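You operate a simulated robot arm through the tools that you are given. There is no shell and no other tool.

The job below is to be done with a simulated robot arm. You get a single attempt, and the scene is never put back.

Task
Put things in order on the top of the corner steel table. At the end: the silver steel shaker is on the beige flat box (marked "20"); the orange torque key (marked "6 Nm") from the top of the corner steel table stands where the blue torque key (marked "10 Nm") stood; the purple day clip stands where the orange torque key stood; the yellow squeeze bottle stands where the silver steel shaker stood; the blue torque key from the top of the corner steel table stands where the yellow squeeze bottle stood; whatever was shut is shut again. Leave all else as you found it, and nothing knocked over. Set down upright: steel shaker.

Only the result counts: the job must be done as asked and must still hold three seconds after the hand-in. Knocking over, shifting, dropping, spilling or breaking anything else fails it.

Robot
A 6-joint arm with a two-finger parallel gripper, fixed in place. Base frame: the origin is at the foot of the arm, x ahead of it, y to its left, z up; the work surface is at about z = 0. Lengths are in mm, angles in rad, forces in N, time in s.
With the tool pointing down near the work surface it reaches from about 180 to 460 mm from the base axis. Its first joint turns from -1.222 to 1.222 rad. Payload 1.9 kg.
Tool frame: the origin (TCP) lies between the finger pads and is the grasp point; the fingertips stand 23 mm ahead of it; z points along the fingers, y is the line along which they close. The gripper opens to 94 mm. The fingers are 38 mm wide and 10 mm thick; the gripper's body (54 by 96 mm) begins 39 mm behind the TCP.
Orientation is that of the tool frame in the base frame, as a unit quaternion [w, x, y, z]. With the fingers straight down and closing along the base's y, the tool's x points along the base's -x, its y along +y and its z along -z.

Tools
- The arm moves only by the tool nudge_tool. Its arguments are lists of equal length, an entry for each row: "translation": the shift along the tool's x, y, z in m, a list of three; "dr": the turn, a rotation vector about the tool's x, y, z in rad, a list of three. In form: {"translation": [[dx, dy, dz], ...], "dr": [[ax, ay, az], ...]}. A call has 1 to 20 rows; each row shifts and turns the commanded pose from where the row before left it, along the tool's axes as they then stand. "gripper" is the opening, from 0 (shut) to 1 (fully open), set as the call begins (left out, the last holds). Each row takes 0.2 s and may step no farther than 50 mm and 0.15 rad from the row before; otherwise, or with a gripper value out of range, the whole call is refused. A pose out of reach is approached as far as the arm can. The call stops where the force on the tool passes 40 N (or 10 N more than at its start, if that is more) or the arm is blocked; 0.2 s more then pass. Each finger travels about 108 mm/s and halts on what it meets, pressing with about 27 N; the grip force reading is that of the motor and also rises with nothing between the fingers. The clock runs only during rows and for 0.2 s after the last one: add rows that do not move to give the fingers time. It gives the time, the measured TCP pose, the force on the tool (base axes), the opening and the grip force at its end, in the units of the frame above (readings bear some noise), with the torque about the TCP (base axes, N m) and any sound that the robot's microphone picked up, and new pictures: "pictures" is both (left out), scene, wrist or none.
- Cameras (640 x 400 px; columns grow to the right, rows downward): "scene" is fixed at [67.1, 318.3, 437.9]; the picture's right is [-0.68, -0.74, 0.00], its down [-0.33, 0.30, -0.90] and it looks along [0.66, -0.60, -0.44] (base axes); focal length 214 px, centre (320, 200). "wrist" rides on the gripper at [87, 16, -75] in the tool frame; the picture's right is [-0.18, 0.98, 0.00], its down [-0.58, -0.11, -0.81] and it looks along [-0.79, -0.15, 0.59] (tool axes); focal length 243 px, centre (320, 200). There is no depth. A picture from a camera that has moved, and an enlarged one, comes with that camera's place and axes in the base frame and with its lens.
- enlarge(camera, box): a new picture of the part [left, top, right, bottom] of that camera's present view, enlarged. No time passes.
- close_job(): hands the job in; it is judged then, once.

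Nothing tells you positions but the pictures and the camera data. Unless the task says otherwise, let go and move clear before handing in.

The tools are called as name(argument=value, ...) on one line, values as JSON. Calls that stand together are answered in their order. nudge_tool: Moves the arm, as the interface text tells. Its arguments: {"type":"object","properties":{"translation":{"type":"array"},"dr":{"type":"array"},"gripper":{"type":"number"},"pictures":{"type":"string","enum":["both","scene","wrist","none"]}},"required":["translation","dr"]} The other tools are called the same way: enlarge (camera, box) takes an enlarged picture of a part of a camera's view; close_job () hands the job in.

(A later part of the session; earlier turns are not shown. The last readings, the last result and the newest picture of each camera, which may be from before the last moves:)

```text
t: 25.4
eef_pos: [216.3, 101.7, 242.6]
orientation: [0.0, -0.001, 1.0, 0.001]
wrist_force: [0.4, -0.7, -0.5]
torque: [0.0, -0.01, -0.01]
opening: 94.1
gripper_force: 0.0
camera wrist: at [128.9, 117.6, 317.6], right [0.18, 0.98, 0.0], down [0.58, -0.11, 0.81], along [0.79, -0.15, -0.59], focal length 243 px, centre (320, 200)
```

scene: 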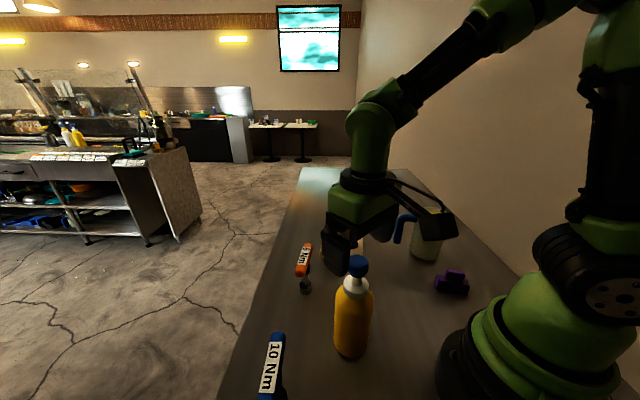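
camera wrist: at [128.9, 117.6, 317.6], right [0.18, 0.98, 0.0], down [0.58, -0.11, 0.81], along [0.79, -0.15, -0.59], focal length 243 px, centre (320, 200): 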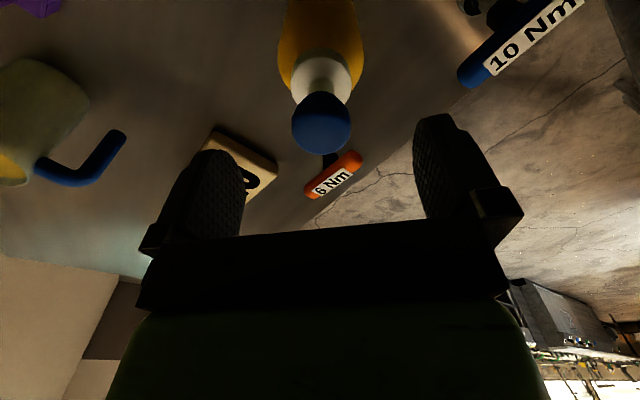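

nudge_tool(translation=[[0.001, 0.001, 0.015], [0, 0, 0.015], [0, 0, 0.013], [0, 0, 0]], dr=[[0, 0, 0], [0, 0, 0], [0, 0, 0], [0, 0, 0]], gripper=1)

enlarge(camera="scene", box=[300, 200, 420, 370])

```text
t: 26.4
eef_pos: [214.5, 102.8, 201.5]
orientation: [0.0, -0.002, 1.0, 0.001]
wrist_force: [0.8, 0.0, -0.7]
torque: [-0.01, 0.0, 0.0]
opening: 94.1
gripper_force: 0.0
camera wrist: at [126.7, 117.8, 276.3], right [0.18, 0.98, 0.0], down [0.58, -0.11, 0.81], along [0.79, -0.15, -0.59], focal length 243 px, centre (320, 200)
```

scene: 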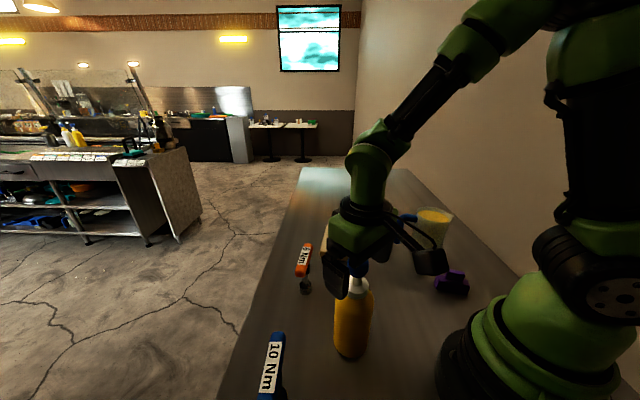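
wrist: 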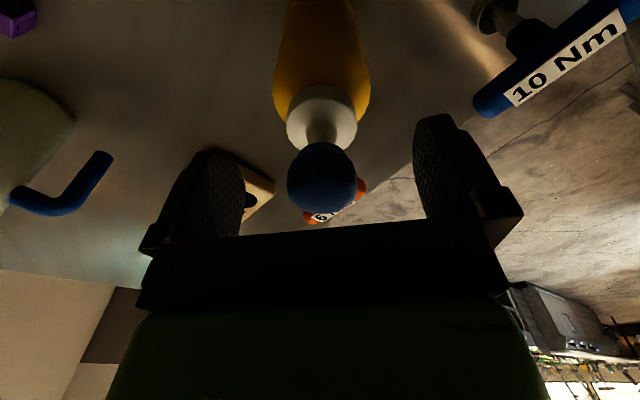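

```text
2.35 times, centred on (360, 285) of scene
camera zoom: at [67.1, 318.3, 437.9], right [-0.68, -0.74, 0.0], down [-0.33, 0.3, -0.9], along [0.66, -0.6, -0.44], focal length 505 px, centre (226, 0)
```

zoom: 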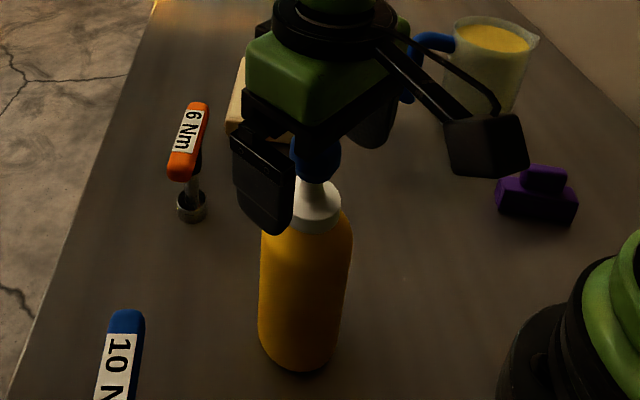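

The cap sits centred between the pads. I'm closing in two stages to keep the contact gentle.

nudge_tool(translation=[[0, 0, 0.001], [0, 0, 0], [0, 0, 0]], dr=[[0, 0, 0], [0, 0, 0], [0, 0, 0]], gripper=0.45, pictures="wrist")

nudge_tool(translation=[[0, 0, 0], [0, 0, 0], [0, 0, 0]], dr=[[0, 0, 0], [0, 0, 0], [0, 0, 0]], gripper=0)

enlarge(camera="scene", box=[300, 200, 420, 370])

```text
t: 27.2
eef_pos: [213.8, 103.1, 200.5]
orientation: [0.0, -0.001, 1.0, 0.001]
wrist_force: [0.1, -0.4, 0.4]
torque: [0.01, -0.01, 0.02]
opening: 42.2
gripper_force: 0.1
camera wrist: at [127.3, 118.6, 275.2], right [0.18, 0.98, 0.0], down [0.58, -0.11, 0.81], along [0.79, -0.15, -0.59], focal length 243 px, centre (320, 200)
```

wrist: 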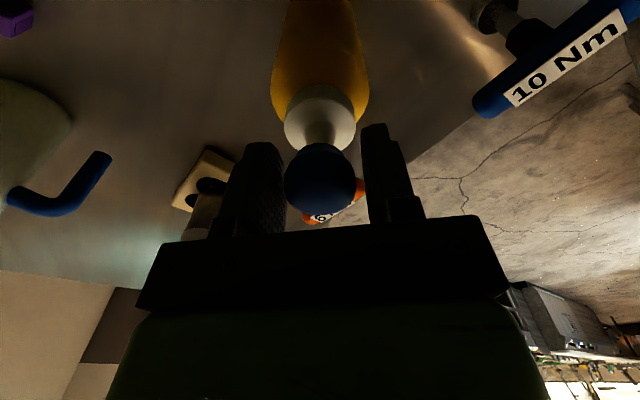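

```text
t: 28.0
eef_pos: [214.3, 102.3, 199.9]
orientation: [0.001, -0.001, 1.0, 0.001]
wrist_force: [-0.2, -0.8, -3.0]
torque: [0.0, 0.04, -0.02]
opening: 27.3
gripper_force: 27.0
camera wrist: at [127.3, 118.6, 275.2], right [0.18, 0.98, 0.0], down [0.58, -0.11, 0.81], along [0.79, -0.15, -0.59], focal length 243 px, centre (320, 200)
```

scene: 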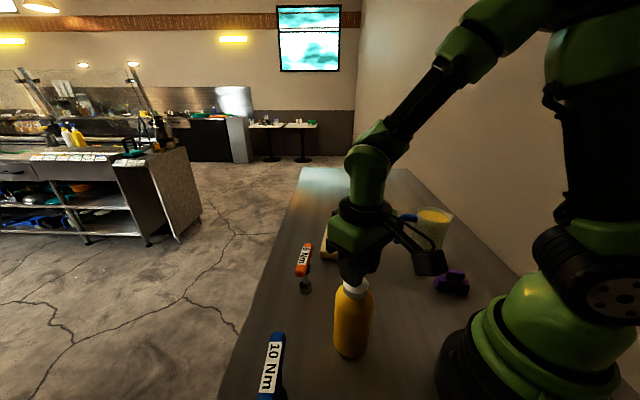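
wrist: 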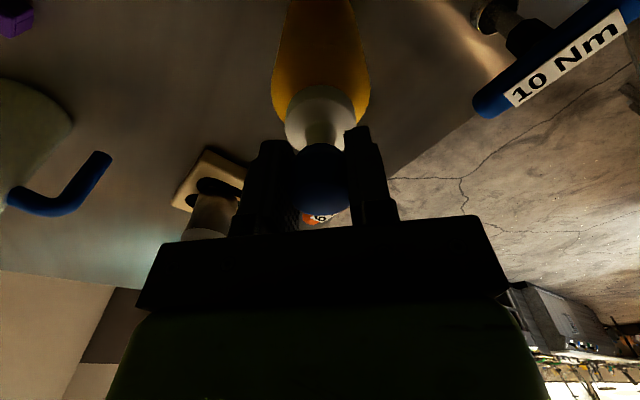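

```text
2.35 times, centred on (360, 285) of scene
camera zoom: at [67.1, 318.3, 437.9], right [-0.68, -0.74, 0.0], down [-0.33, 0.3, -0.9], along [0.66, -0.6, -0.44], focal length 505 px, centre (226, 0)
```

zoom: 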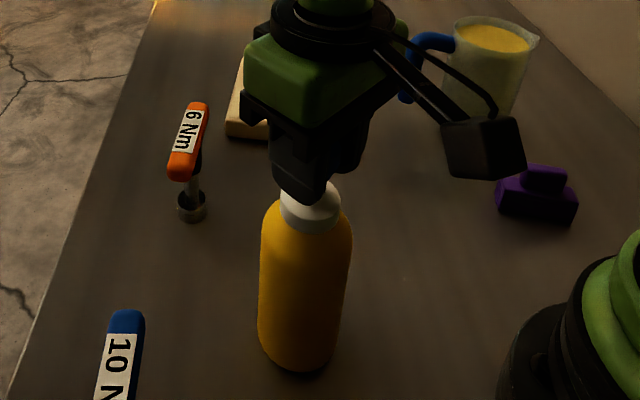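

The grip has closed at 27 mm with a slight load showing. I'll lift gently and check that the whole bottle rises.

nudge_tool(translation=[[0, 0, -0.003], [0, 0, -0.005], [0, 0, -0.007], [0, 0, -0.005], [0, 0, 0], [0, 0, 0]], dr=[[0, 0, 0], [0, 0, 0], [0, 0, 0], [0, 0, 0], [0, 0, 0], [0, 0, 0]], gripper=0)

enlarge(camera="scene", box=[300, 200, 420, 370])

```text
t: 29.4
eef_pos: [213.3, 103.5, 218.3]
orientation: [0.001, -0.001, 1.0, 0.0]
wrist_force: [0.8, 0.6, -4.0]
torque: [0.01, -0.01, 0.0]
opening: 26.6
gripper_force: 27.1
camera wrist: at [126.8, 119.6, 294.3], right [0.18, 0.98, 0.0], down [0.58, -0.11, 0.81], along [0.79, -0.15, -0.59], focal length 243 px, centre (320, 200)
```

scene: 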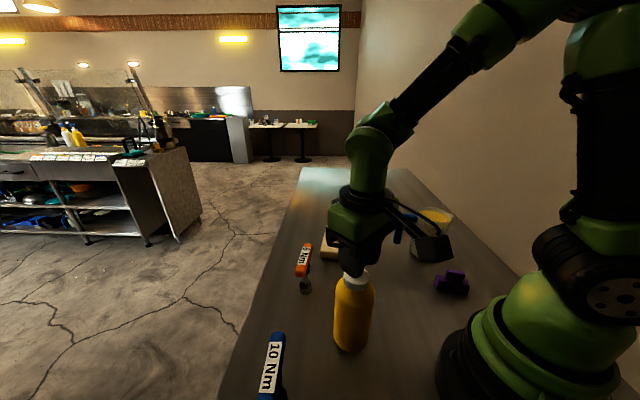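
wrist: 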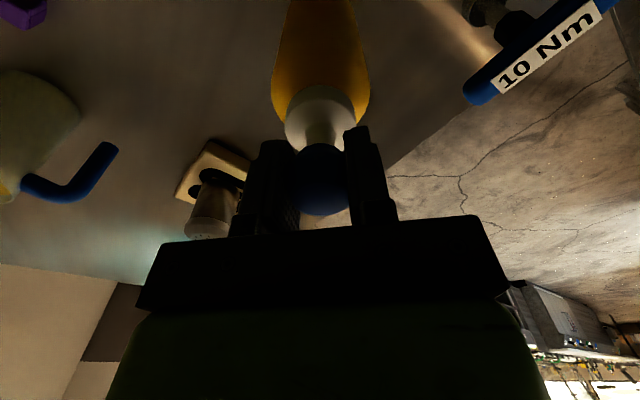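

```text
2.35 times, centred on (360, 285) of scene
camera zoom: at [67.1, 318.3, 437.9], right [-0.68, -0.74, 0.0], down [-0.33, 0.3, -0.9], along [0.66, -0.6, -0.44], focal length 505 px, centre (226, 0)
```

zoom: 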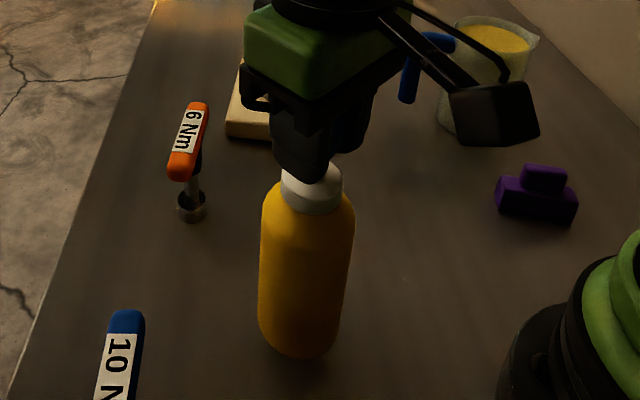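

The bottle came up whole, weighing about 4 N and hanging straight. I'll carry it slowly toward the shaker's old spot at (227.5,-80.5).

nudge_tool(translation=[[0, -0.004, -0.004], [-0.001, -0.008, -0.004], [-0.001, -0.012, 0], [-0.001, -0.015, 0], [-0.001, -0.015, 0], [-0.001, -0.015, 0], [-0.001, -0.015, 0], [-0.001, -0.015, 0], [-0.001, -0.015, 0], [-0.001, -0.015, 0], [-0.001, -0.015, 0], [-0.001, -0.012, 0], [-0.001, -0.01, 0], [0, -0.006, 0], [0, -0.003, 0], [0, 0, 0], [0, 0, 0]], dr=[[0, 0, 0], [0, 0, 0], [0, 0, 0], [0, 0, 0], [0, 0, 0], [0, 0, 0], [0, 0, 0], [0, 0, 0], [0, 0, 0], [0, 0, 0], [0, 0, 0], [0, 0, 0], [0, 0, 0], [0, 0, 0], [0, 0, 0], [0, 0, 0], [0, 0, 0]], gripper=0)

enlarge(camera="scene", box=[330, 170, 470, 320])

```text
t: 33.0
eef_pos: [224.8, -73.1, 226.7]
orientation: [0.0, -0.001, 1.0, 0.001]
wrist_force: [0.1, -0.1, 0.7]
torque: [0.01, -0.01, -0.01]
opening: 29.2
gripper_force: 27.3
heard: snap
camera wrist: at [138.2, -56.1, 302.8], right [0.18, 0.98, 0.0], down [0.58, -0.11, 0.81], along [0.79, -0.15, -0.59], focal length 243 px, centre (320, 200)
```

scene: 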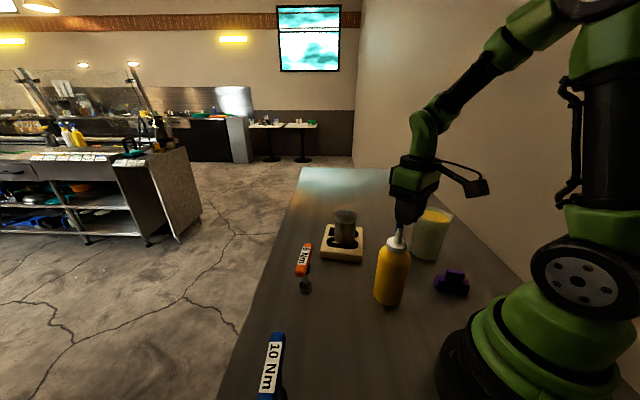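
wrist: 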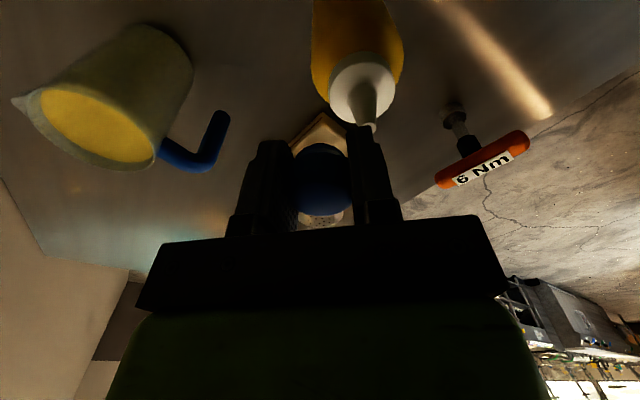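

```text
2.67 times, centred on (400, 245) of scene
camera zoom: at [67.1, 318.3, 437.9], right [-0.68, -0.74, 0.0], down [-0.33, 0.3, -0.9], along [0.66, -0.6, -0.44], focal length 572 px, centre (107, 80)
```

zoom: 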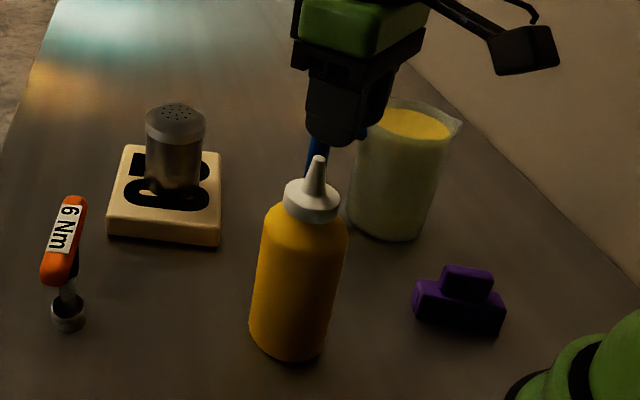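

The microphone heard a snap. The blue cap popped off into the gripper, and the bottle is standing upright, uncapped, near (222,-47). I need to look closely before putting the cap back on.

enlarge(camera="wrist", box=[270, 0, 450, 240])

enlarge(camera="scene", box=[360, 190, 440, 320])

```text
1.67 times, centred on (360, 120) of wrist
camera zoom: at [138.2, -56.1, 302.8], right [0.18, 0.98, 0.0], down [0.58, -0.11, 0.81], along [0.79, -0.15, -0.59], focal length 404 px, centre (253, 333)
```

zoom: 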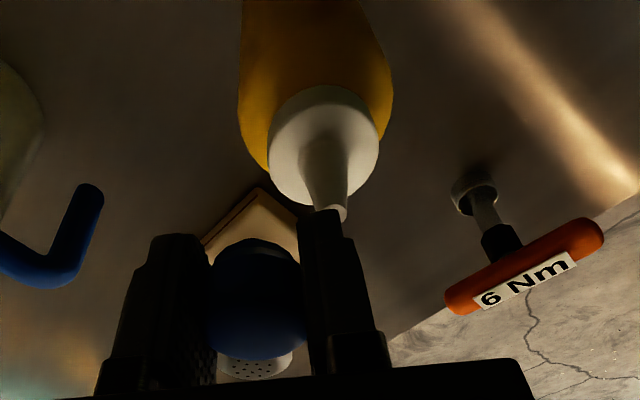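

```text
3.08 times, centred on (400, 255) of scene
camera zoom: at [67.1, 318.3, 437.9], right [-0.68, -0.74, 0.0], down [-0.33, 0.3, -0.9], along [0.66, -0.6, -0.44], focal length 660 px, centre (74, 31)
```

zoom: 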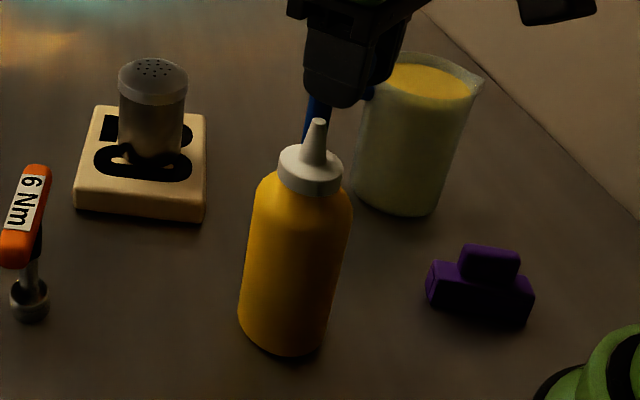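

enlarge(camera="scene", box=[365, 220, 425, 310])

enlarge(camera="scene", box=[370, 270, 420, 310])

enlarge(camera="wrist", box=[280, 60, 400, 180])

```text
4.44 times, centred on (395, 265) of scene
camera zoom: at [67.1, 318.3, 437.9], right [-0.68, -0.74, 0.0], down [-0.33, 0.3, -0.9], along [0.66, -0.6, -0.44], focal length 953 px, centre (-13, -89)
```

zoom: 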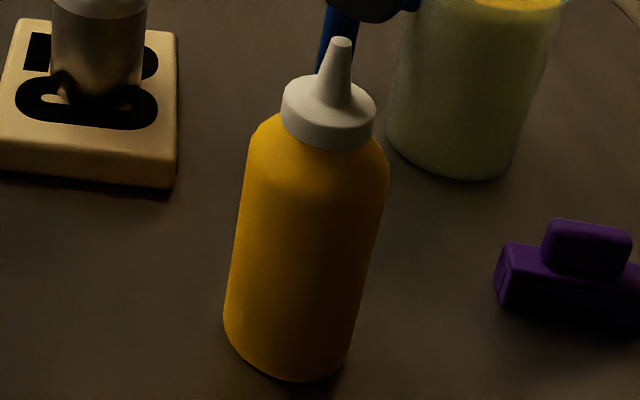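

```text
10.00 times, centred on (395, 290) of scene
camera zoom: at [67.1, 318.3, 437.9], right [-0.68, -0.74, 0.0], down [-0.33, 0.3, -0.9], along [0.66, -0.6, -0.44], focal length 2145 px, centre (-430, -700)
```

zoom: 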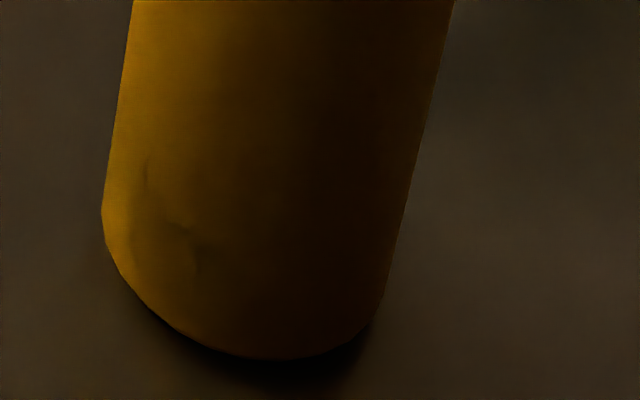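

```text
3.33 times, centred on (340, 120) of wrist
camera zoom: at [138.2, -56.1, 302.8], right [0.18, 0.98, 0.0], down [0.58, -0.11, 0.81], along [0.79, -0.15, -0.59], focal length 809 px, centre (253, 467)
```

zoom: 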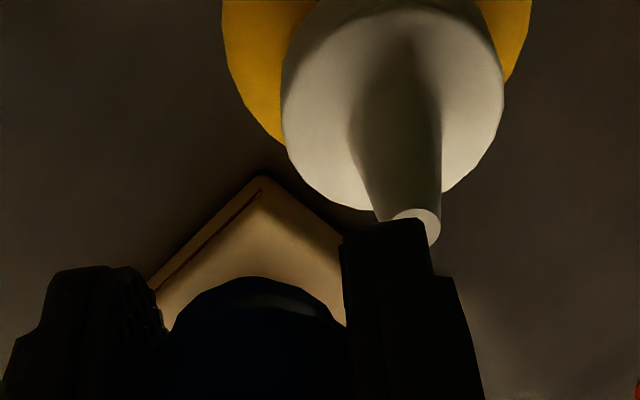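

The bottle is upright with no spill, and its nozzle tip is at about (224,-45.5,194). I'll bring the held cap directly over the nozzle, staying clear above it.

nudge_tool(translation=[[0, 0, -0.009], [0.0005, 0.009, 0], [0.0005, 0.009, 0], [0.0003, 0.0095, 0], [0, 0, 0], [0, 0, 0]], dr=[[0, 0, 0], [0, 0, 0], [0, 0, 0], [0, 0, 0], [0, 0, 0], [0, 0, 0]], gripper=0)

enlarge(camera="wrist", box=[250, 20, 400, 220])

enlarge(camera="scene", box=[360, 180, 430, 310])

```text
t: 34.4
eef_pos: [223.7, -43.6, 234.6]
orientation: [0.0, -0.001, 1.0, 0.001]
wrist_force: [0.1, -0.9, 0.0]
torque: [0.0, 0.02, 0.01]
opening: 29.0
gripper_force: 27.0
camera wrist: at [137.5, -28.6, 311.0], right [0.18, 0.98, 0.0], down [0.58, -0.11, 0.81], along [0.79, -0.15, -0.59], focal length 243 px, centre (320, 200)
```

scene: 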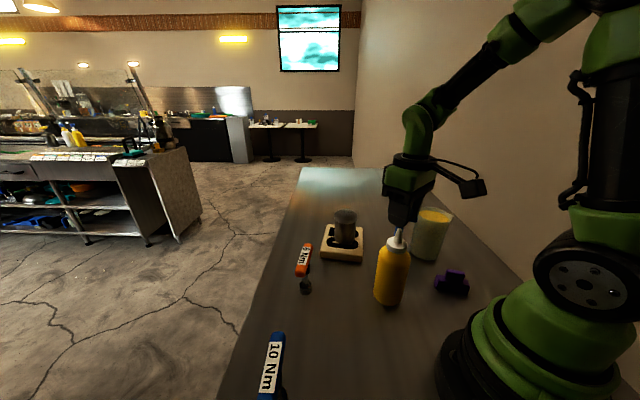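
wrist: 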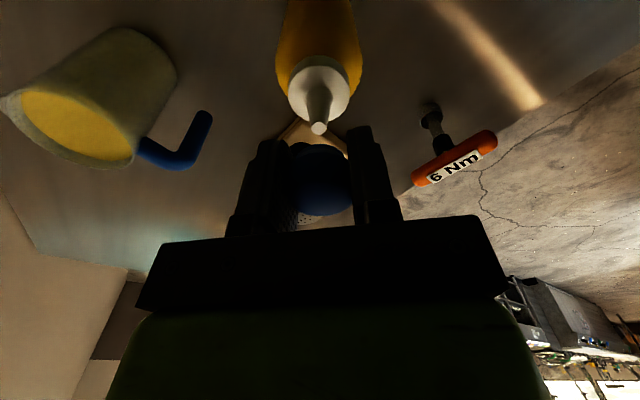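

```text
2.00 times, centred on (325, 120) of wrist
camera zoom: at [137.5, -28.6, 311.0], right [0.18, 0.98, 0.0], down [0.58, -0.11, 0.81], along [0.79, -0.15, -0.59], focal length 485 px, centre (310, 360)
```

zoom: 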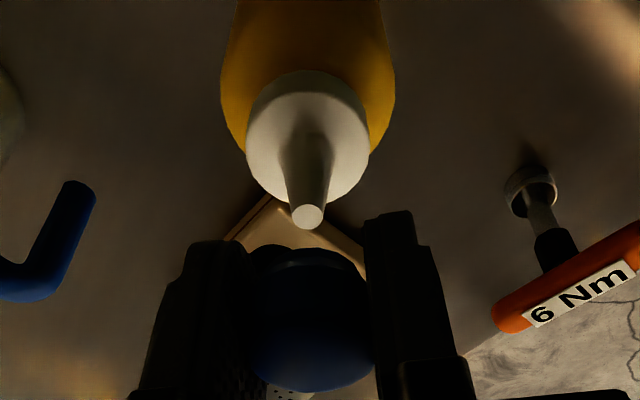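

```text
3.08 times, centred on (395, 245) of scene
camera zoom: at [67.1, 318.3, 437.9], right [-0.68, -0.74, 0.0], down [-0.33, 0.3, -0.9], along [0.66, -0.6, -0.44], focal length 660 px, centre (89, 62)
```

zoom: 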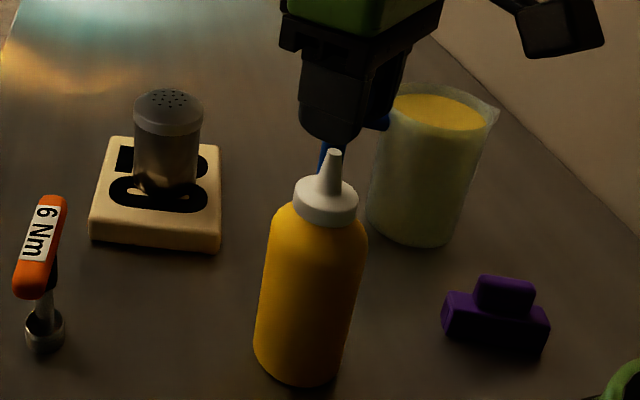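

The cap is nearly over the nozzle, which sits about 1 mm toward -y. I'll correct that and lower to just above the tip.

nudge_tool(translation=[[-0.0009, -0.0011, 0.005], [0, 0, 0.01], [0, 0, 0.003], [0, 0, 0], [0, 0, 0]], dr=[[0, 0, 0], [0, 0, 0], [0, 0, 0], [0, 0, 0], [0, 0, 0]], gripper=0)

enlarge(camera="wrist", box=[250, 60, 400, 220])

enlarge(camera="scene", box=[370, 190, 430, 270])

```text
t: 35.6
eef_pos: [225.5, -45.1, 218.6]
orientation: [0.0, -0.001, 1.0, 0.001]
wrist_force: [0.2, -0.3, -0.8]
torque: [-0.01, 0.02, 0.02]
opening: 29.2
gripper_force: 26.7
camera wrist: at [138.5, -30.0, 293.6], right [0.18, 0.98, 0.0], down [0.58, -0.11, 0.81], along [0.79, -0.15, -0.59], focal length 243 px, centre (320, 200)
```

scene: 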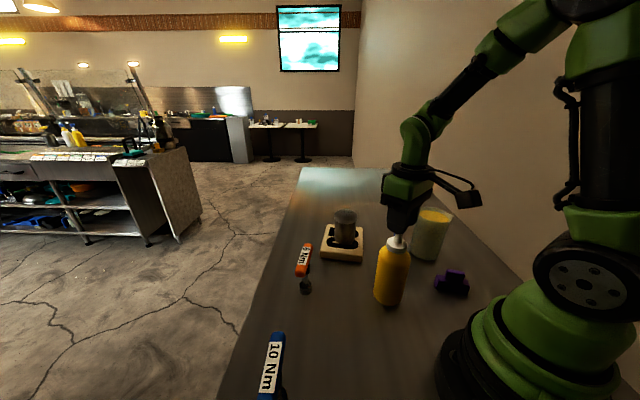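
wrist: 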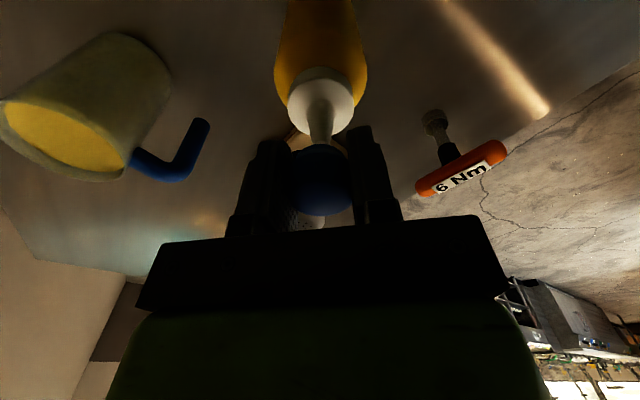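

```text
2.50 times, centred on (325, 140) of wrist
camera zoom: at [138.5, -30.0, 293.6], right [0.18, 0.98, 0.0], down [0.58, -0.11, 0.81], along [0.79, -0.15, -0.59], focal length 606 px, centre (308, 350)
```

zoom: 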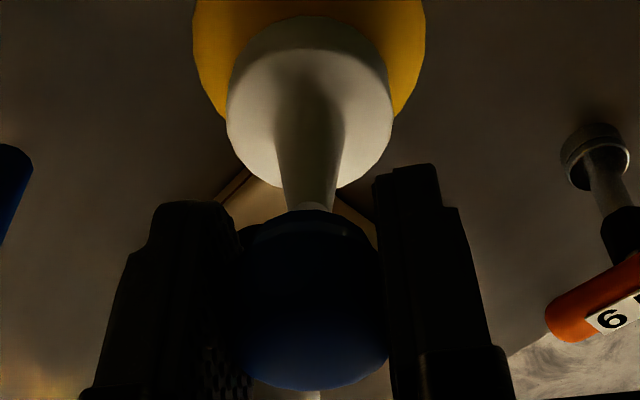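

```text
5.00 times, centred on (400, 230) of scene
camera zoom: at [67.1, 318.3, 437.9], right [-0.68, -0.74, 0.0], down [-0.33, 0.3, -0.9], along [0.66, -0.6, -0.44], focal length 1072 px, centre (-80, 50)
```

zoom: 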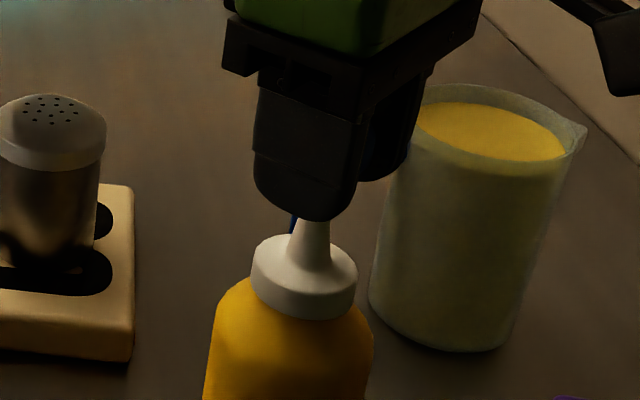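

The alignment looks good to within about 0.5 mm. I'll lower in small steps and watch the force and listen for the click.

nudge_tool(translation=[[0, -0.0004, 0.004], [0, 0, 0.003], [0, 0, 0.003], [0, 0, 0]], dr=[[0, 0, 0], [0, 0, 0], [0, 0, 0], [0, 0, 0]], gripper=0)

enlarge(camera="wrist", box=[250, 60, 400, 220])

```text
t: 36.6
eef_pos: [224.8, -45.9, 208.1]
orientation: [0.0, 0.0, 1.0, 0.0]
wrist_force: [0.2, 1.3, -0.3]
torque: [0.03, 0.01, 0.01]
opening: 29.0
gripper_force: 26.5
camera wrist: at [139.1, -30.3, 284.3], right [0.18, 0.98, 0.0], down [0.58, -0.11, 0.81], along [0.79, -0.15, -0.59], focal length 243 px, centre (320, 200)
```

scene: 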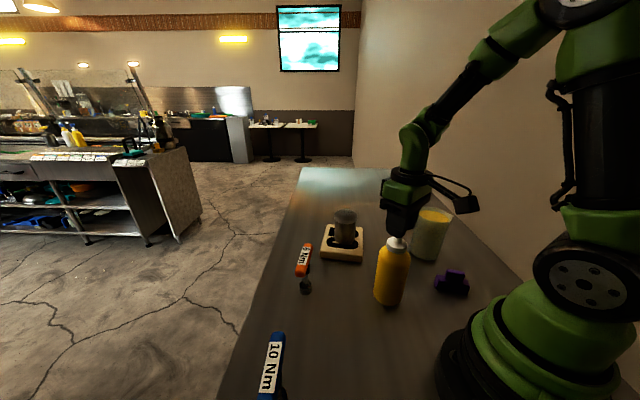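
wrist: 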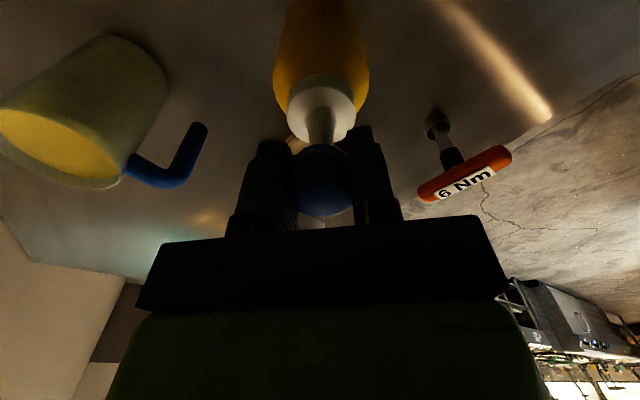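

```text
2.50 times, centred on (325, 140) of wrist
camera zoom: at [139.1, -30.3, 284.3], right [0.18, 0.98, 0.0], down [0.58, -0.11, 0.81], along [0.79, -0.15, -0.59], focal length 606 px, centre (308, 350)
```

zoom: 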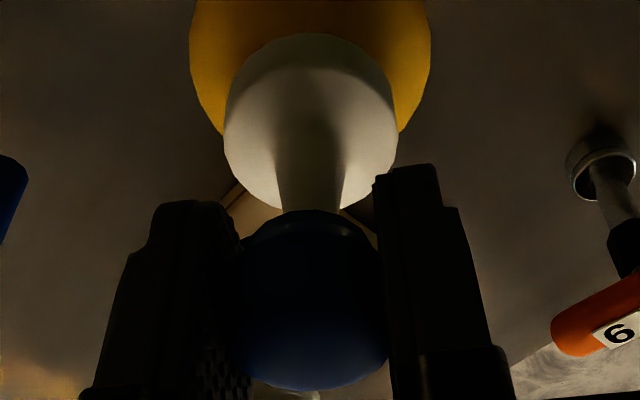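

nudge_tool(translation=[[0, 0, 0.002], [0, 0, 0.002], [0, 0, 0]], dr=[[0, 0, 0], [0, 0, 0], [0, 0, 0]], gripper=0, pictures="wrist")

enlarge(camera="scene", box=[370, 190, 430, 310])

```text
t: 37.4
eef_pos: [225.3, -47.5, 203.9]
orientation: [0.0, -0.001, 1.0, 0.001]
wrist_force: [0.4, 0.3, -0.5]
torque: [0.02, -0.01, -0.01]
opening: 29.2
gripper_force: 26.9
camera wrist: at [138.0, -30.5, 280.0], right [0.18, 0.98, 0.0], down [0.58, -0.11, 0.81], along [0.79, -0.15, -0.59], focal length 243 px, centre (320, 200)
```

wrist: 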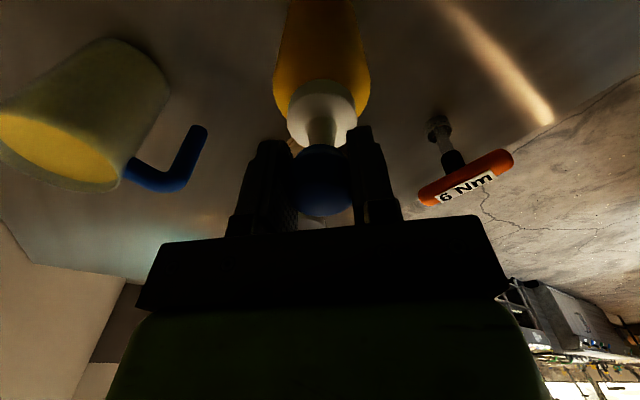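

```text
3.33 times, centred on (400, 250) of scene
camera zoom: at [67.1, 318.3, 437.9], right [-0.68, -0.74, 0.0], down [-0.33, 0.3, -0.9], along [0.66, -0.6, -0.44], focal length 715 px, centre (53, 33)
```

zoom: 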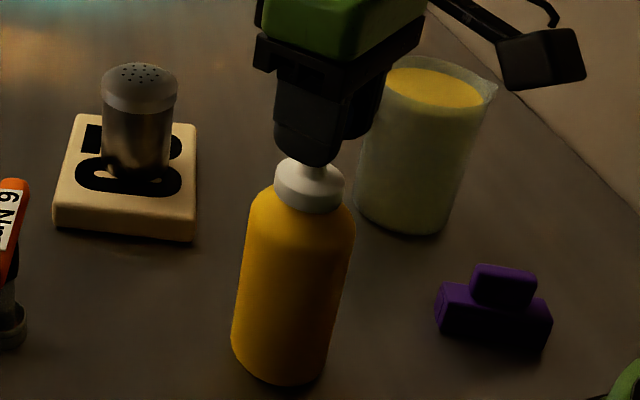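

The nozzle is entering the cap without resistance. I'll keep lowering toward the seated height.

nudge_tool(translation=[[0, 0, 0.0015], [0, 0, 0.0015], [0, 0, 0]], dr=[[0, 0, 0], [0, 0, 0], [0, 0, 0]], gripper=0, pictures="wrist")

nudge_tool(translation=[[0, 0, 0.001], [0, 0, 0.001], [0, 0, 0]], dr=[[0, 0, 0], [0, 0, 0], [0, 0, 0]], gripper=0, pictures="wrist")

```text
t: 38.2
eef_pos: [226.5, -47.5, 200.5]
orientation: [0.0, -0.001, 1.0, 0.0]
wrist_force: [0.5, -0.3, -0.6]
torque: [0.0, -0.03, 0.0]
opening: 29.1
gripper_force: 26.6
camera wrist: at [139.0, -30.6, 276.6], right [0.18, 0.98, 0.0], down [0.58, -0.11, 0.81], along [0.79, -0.15, -0.59], focal length 243 px, centre (320, 200)
```

wrist: 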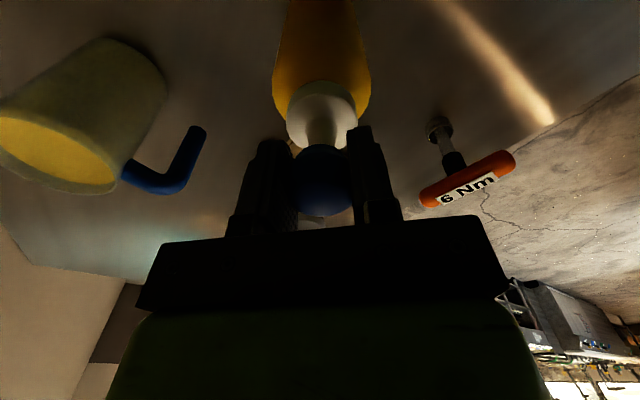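

```text
t: 39.0
eef_pos: [224.9, -47.3, 199.1]
orientation: [0.0, -0.001, 1.0, 0.001]
wrist_force: [0.0, -0.2, -0.8]
torque: [-0.03, 0.02, 0.03]
opening: 29.3
gripper_force: 27.5
camera wrist: at [138.9, -30.4, 275.6], right [0.18, 0.98, 0.0], down [0.58, -0.11, 0.81], along [0.79, -0.15, -0.59], focal length 243 px, centre (320, 200)
```

wrist: 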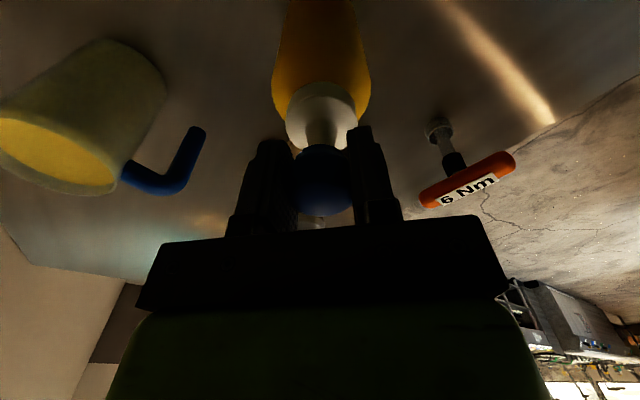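

I'm at the original seated height with no resistance. I'll compare closely, then keep pressing down gradually.

enlarge(camera="wrist", box=[250, 60, 400, 220])

nudge_tool(translation=[[0, 0, 0.001], [0, 0, 0.001], [0, 0, 0]], dr=[[0, 0, 0], [0, 0, 0], [0, 0, 0]], gripper=0, pictures="wrist")

```text
2.50 times, centred on (325, 140) of wrist
camera zoom: at [138.9, -30.4, 275.6], right [0.18, 0.98, 0.0], down [0.58, -0.11, 0.81], along [0.79, -0.15, -0.59], focal length 606 px, centre (308, 350)
```

zoom: 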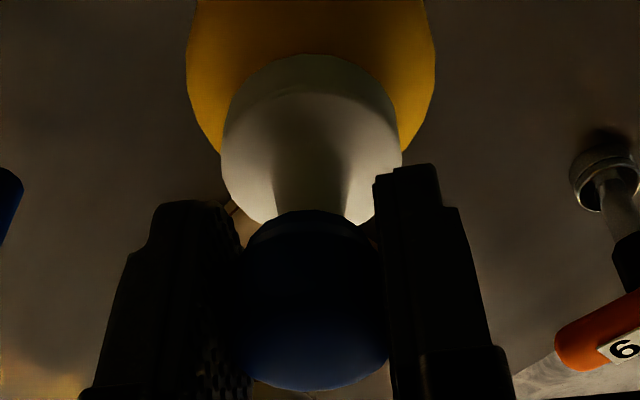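

```text
t: 39.8
eef_pos: [224.2, -45.4, 197.5]
orientation: [0.0, -0.001, 1.0, 0.0]
wrist_force: [0.3, -0.5, -0.7]
torque: [0.0, -0.01, -0.03]
opening: 29.3
gripper_force: 26.7
camera wrist: at [138.6, -30.5, 273.7], right [0.18, 0.98, 0.0], down [0.58, -0.11, 0.81], along [0.79, -0.15, -0.59], focal length 243 px, centre (320, 200)
```

wrist: 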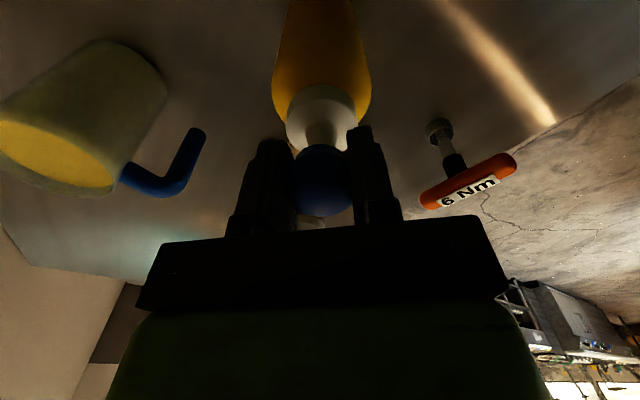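

nudge_tool(translation=[[0, 0, 0.001], [0, 0, 0.001], [0, 0, 0]], dr=[[0, 0, 0], [0, 0, 0], [0, 0, 0]], gripper=0, pictures="none")

nudge_tool(translation=[[0, 0, 0.001], [0, 0, 0.001], [0, 0, 0]], dr=[[0, 0, 0], [0, 0, 0], [0, 0, 0]], gripper=0, pictures="both")

enlarge(camera="scene", box=[370, 190, 430, 310])

```text
t: 40.6
eef_pos: [226.7, -46.4, 197.1]
orientation: [0.001, 0.0, 1.0, 0.0]
wrist_force: [-1.9, 2.2, 28.5]
torque: [0.01, -0.25, -0.06]
opening: 29.3
gripper_force: 27.5
heard: snap
```

```text
t: 41.1
eef_pos: [225.6, -45.7, 195.9]
orientation: [0.003, -0.002, 1.0, 0.0]
wrist_force: [-2.2, 1.8, 14.2]
torque: [0.02, 0.06, 0.0]
opening: 29.4
gripper_force: 27.2
stopped in row 2: the force on the tool passed its limit at 43 N (the readings are from after the stop); the commanded pose is now the measured one
camera wrist: at [138.7, -30.2, 271.1], right [0.18, 0.98, 0.0], down [0.58, -0.11, 0.81], along [0.8, -0.15, -0.59], focal length 243 px, centre (320, 200)
```

scene: 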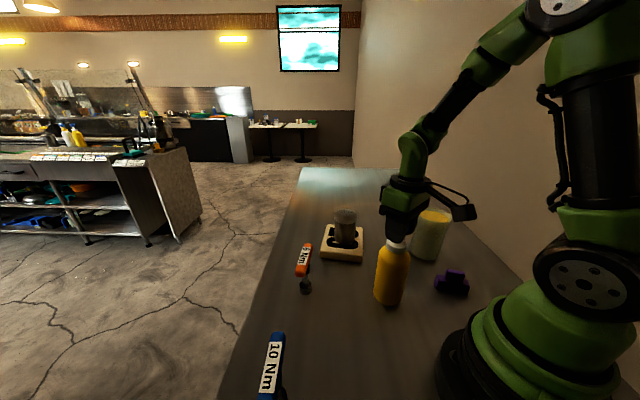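
wrist: 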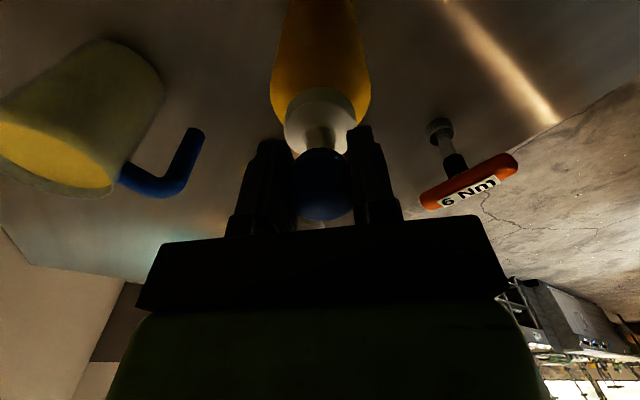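

```text
3.33 times, centred on (400, 250) of scene
camera zoom: at [67.0, 318.3, 438.0], right [-0.68, -0.74, 0.0], down [-0.33, 0.3, -0.9], along [0.66, -0.6, -0.44], focal length 715 px, centre (53, 33)
```

zoom: 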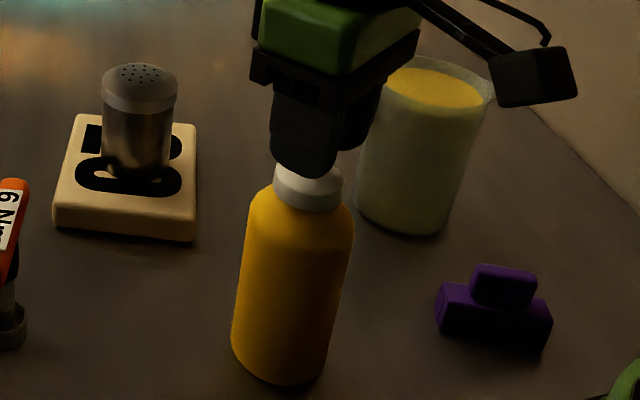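

The snap at about 28 N of push means the cap is back on. It can't be trusted for lifting, so I'll let go of it and re-grip on the white collar below. First I'll open.

nudge_tool(translation=[[0, 0, 0], [0, 0, 0], [0, 0, 0]], dr=[[0, 0, 0], [0, 0, 0], [0, 0, 0]], gripper=0.6)

enlarge(camera="wrist", box=[250, 60, 400, 220])

enlarge(camera="scene", box=[370, 190, 430, 310])

```text
t: 41.9
eef_pos: [224.4, -46.3, 195.5]
orientation: [0.002, -0.002, 1.0, 0.0]
wrist_force: [-0.9, 0.4, -0.5]
torque: [0.0, -0.01, 0.01]
opening: 56.3
gripper_force: 0.1
camera wrist: at [138.5, -30.2, 270.9], right [0.18, 0.98, 0.0], down [0.58, -0.11, 0.81], along [0.8, -0.15, -0.59], focal length 243 px, centre (320, 200)
```

scene: 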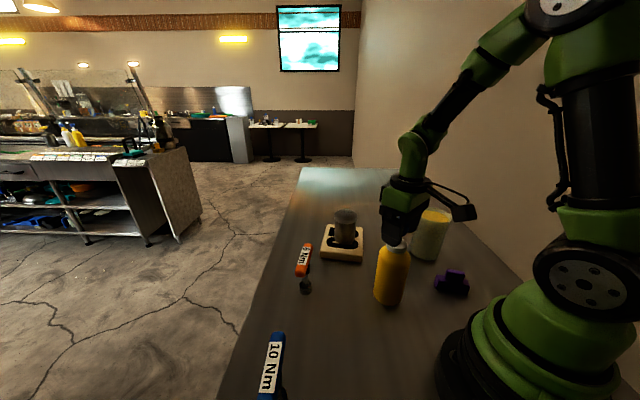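
wrist: 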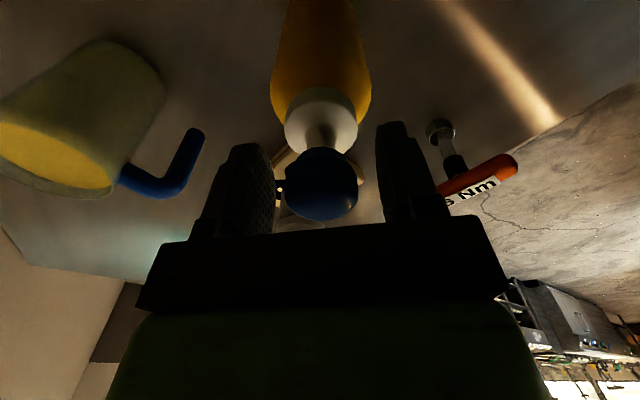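

```text
2.50 times, centred on (325, 140) of wrist
camera zoom: at [138.5, -30.2, 270.9], right [0.18, 0.98, 0.0], down [0.58, -0.11, 0.81], along [0.8, -0.15, -0.59], focal length 606 px, centre (308, 350)
```

zoom: 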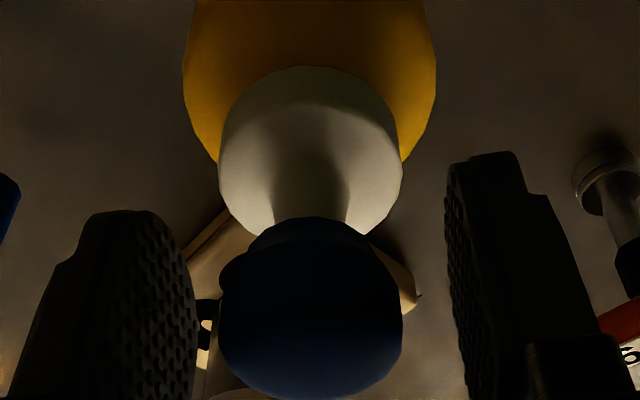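

```text
3.33 times, centred on (400, 250) of scene
camera zoom: at [67.1, 318.3, 437.9], right [-0.68, -0.74, 0.0], down [-0.33, 0.3, -0.9], along [0.66, -0.6, -0.44], focal length 715 px, centre (53, 33)
```

zoom: 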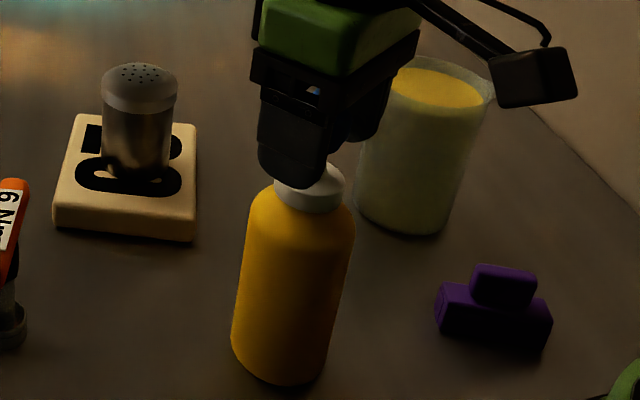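

The bottle is standing and the cap is on, though I want to check that it sits straight. I'll back up for a clear view.

nudge_tool(translation=[[0, 0, -0.02], [0, 0, -0.03], [0, 0, -0.03], [0, 0, 0]], dr=[[0, 0, 0], [0, 0, 0], [0, 0, 0], [0, 0, 0]], gripper=1)

enlarge(camera="wrist", box=[250, 0, 400, 140])

enlarge(camera="scene", box=[370, 200, 430, 310])

```text
t: 42.9
eef_pos: [223.9, -46.6, 271.1]
orientation: [0.002, -0.001, 1.0, -0.001]
wrist_force: [0.0, -0.5, -0.1]
torque: [0.03, 0.02, 0.0]
opening: 94.0
gripper_force: 0.0
camera wrist: at [137.7, -30.0, 347.0], right [0.18, 0.98, 0.0], down [0.58, -0.11, 0.81], along [0.8, -0.15, -0.59], focal length 243 px, centre (320, 200)
```

scene: 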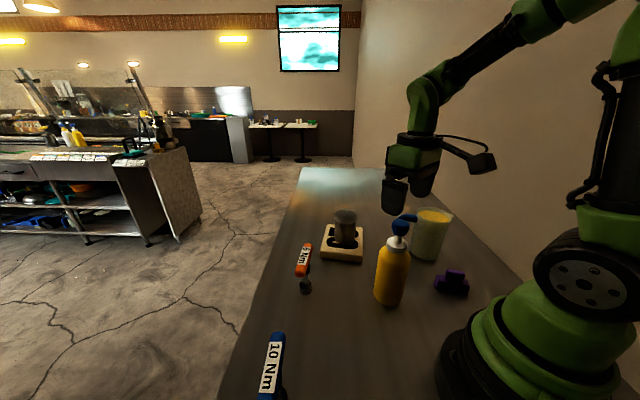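
wrist: 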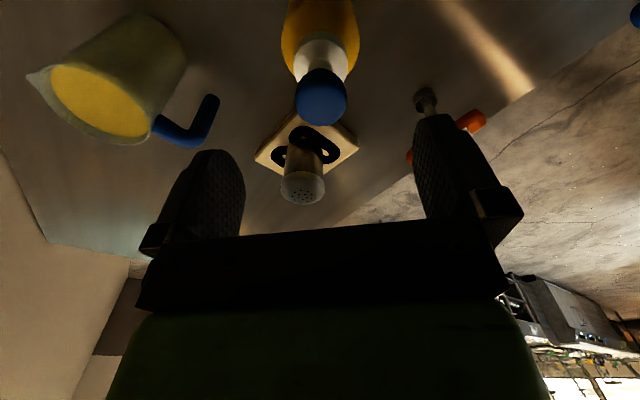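

```text
2.86 times, centred on (325, 70) of wrist
camera zoom: at [137.7, -30.0, 347.0], right [0.18, 0.98, 0.0], down [0.58, -0.11, 0.81], along [0.8, -0.15, -0.59], focal length 693 px, centre (306, 571)
```

zoom: 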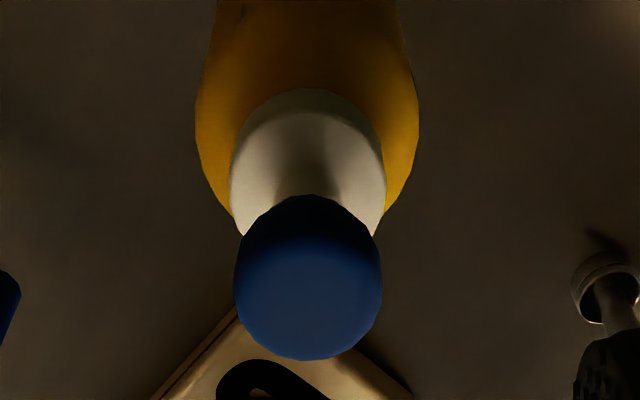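

```text
3.64 times, centred on (400, 255) of scene
camera zoom: at [67.1, 318.3, 437.9], right [-0.68, -0.74, 0.0], down [-0.33, 0.3, -0.9], along [0.66, -0.6, -0.44], focal length 780 px, centre (29, 0)
```

zoom: 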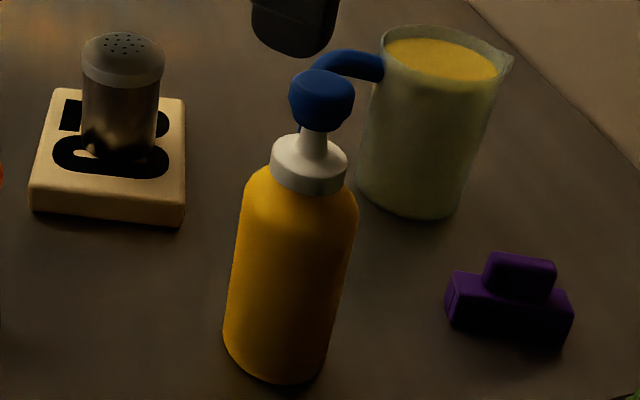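

The cap sits straight, just as it did originally. I'll descend with the fingers wide around the collar, then creep until the palm nears the cap top.

nudge_tool(translation=[[0, 0.0006, 0.03], [0, 0, 0.03], [0, 0, 0.018], [0, 0, 0.008], [0, 0, 0]], dr=[[0, 0, 0], [0, 0, 0], [0, 0, 0], [0, 0, 0], [0, 0, 0]], gripper=1)

enlarge(camera="scene", box=[370, 190, 430, 310])

enlarge(camera="wrist", box=[200, 60, 450, 260])

```text
t: 44.1
eef_pos: [224.8, -47.0, 188.1]
orientation: [0.002, -0.001, 1.0, 0.001]
wrist_force: [0.4, 0.4, -0.4]
torque: [0.02, -0.01, 0.0]
opening: 94.0
gripper_force: 0.0
camera wrist: at [137.8, -30.8, 263.8], right [0.18, 0.98, 0.0], down [0.58, -0.11, 0.81], along [0.79, -0.15, -0.59], focal length 243 px, centre (320, 200)
```

scene: 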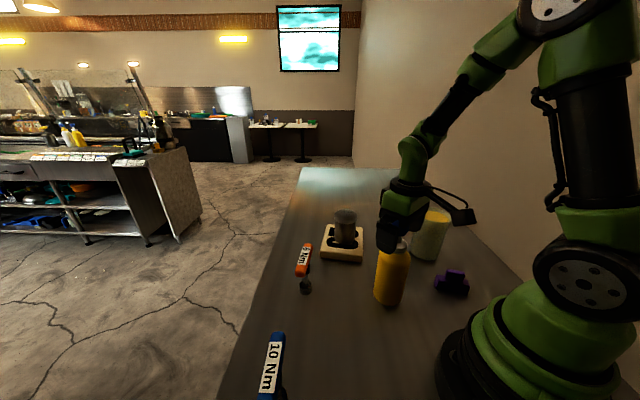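
wrist: 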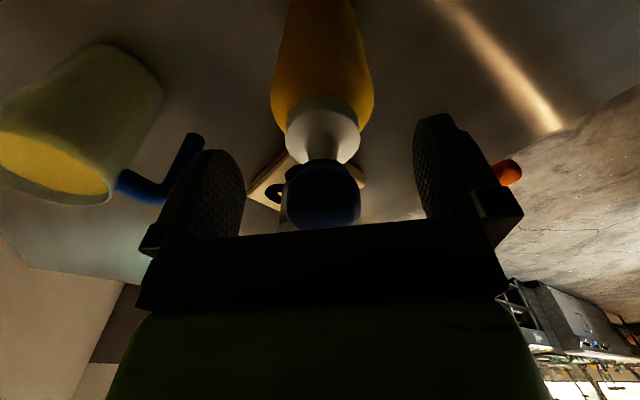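

```text
3.33 times, centred on (400, 250) of scene
camera zoom: at [67.1, 318.3, 437.9], right [-0.68, -0.74, 0.0], down [-0.33, 0.3, -0.9], along [0.66, -0.6, -0.44], focal length 715 px, centre (53, 33)
```

zoom: 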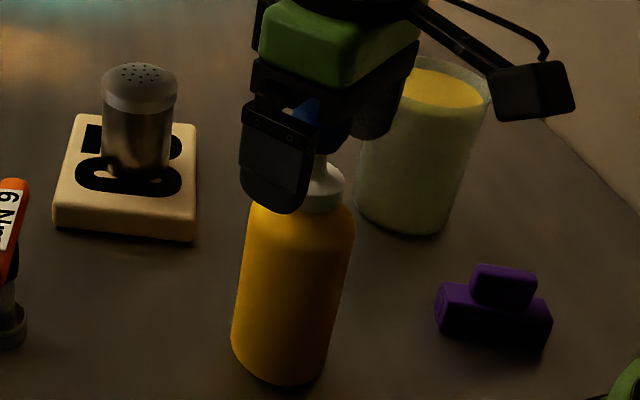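

```text
2.00 times, centred on (325, 160) of wrist
camera zoom: at [137.8, -30.8, 263.8], right [0.18, 0.98, 0.0], down [0.58, -0.11, 0.81], along [0.79, -0.15, -0.59], focal length 485 px, centre (310, 280)
```

zoom: 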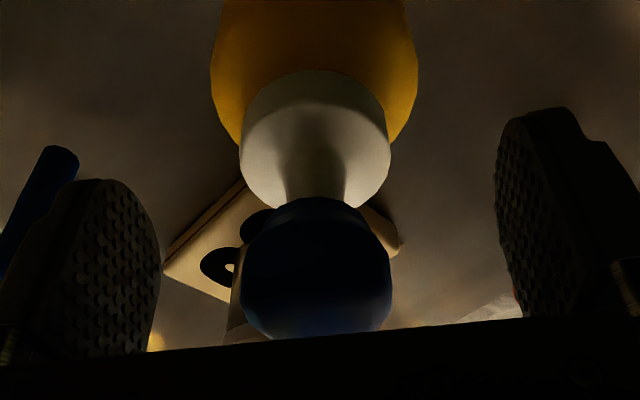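

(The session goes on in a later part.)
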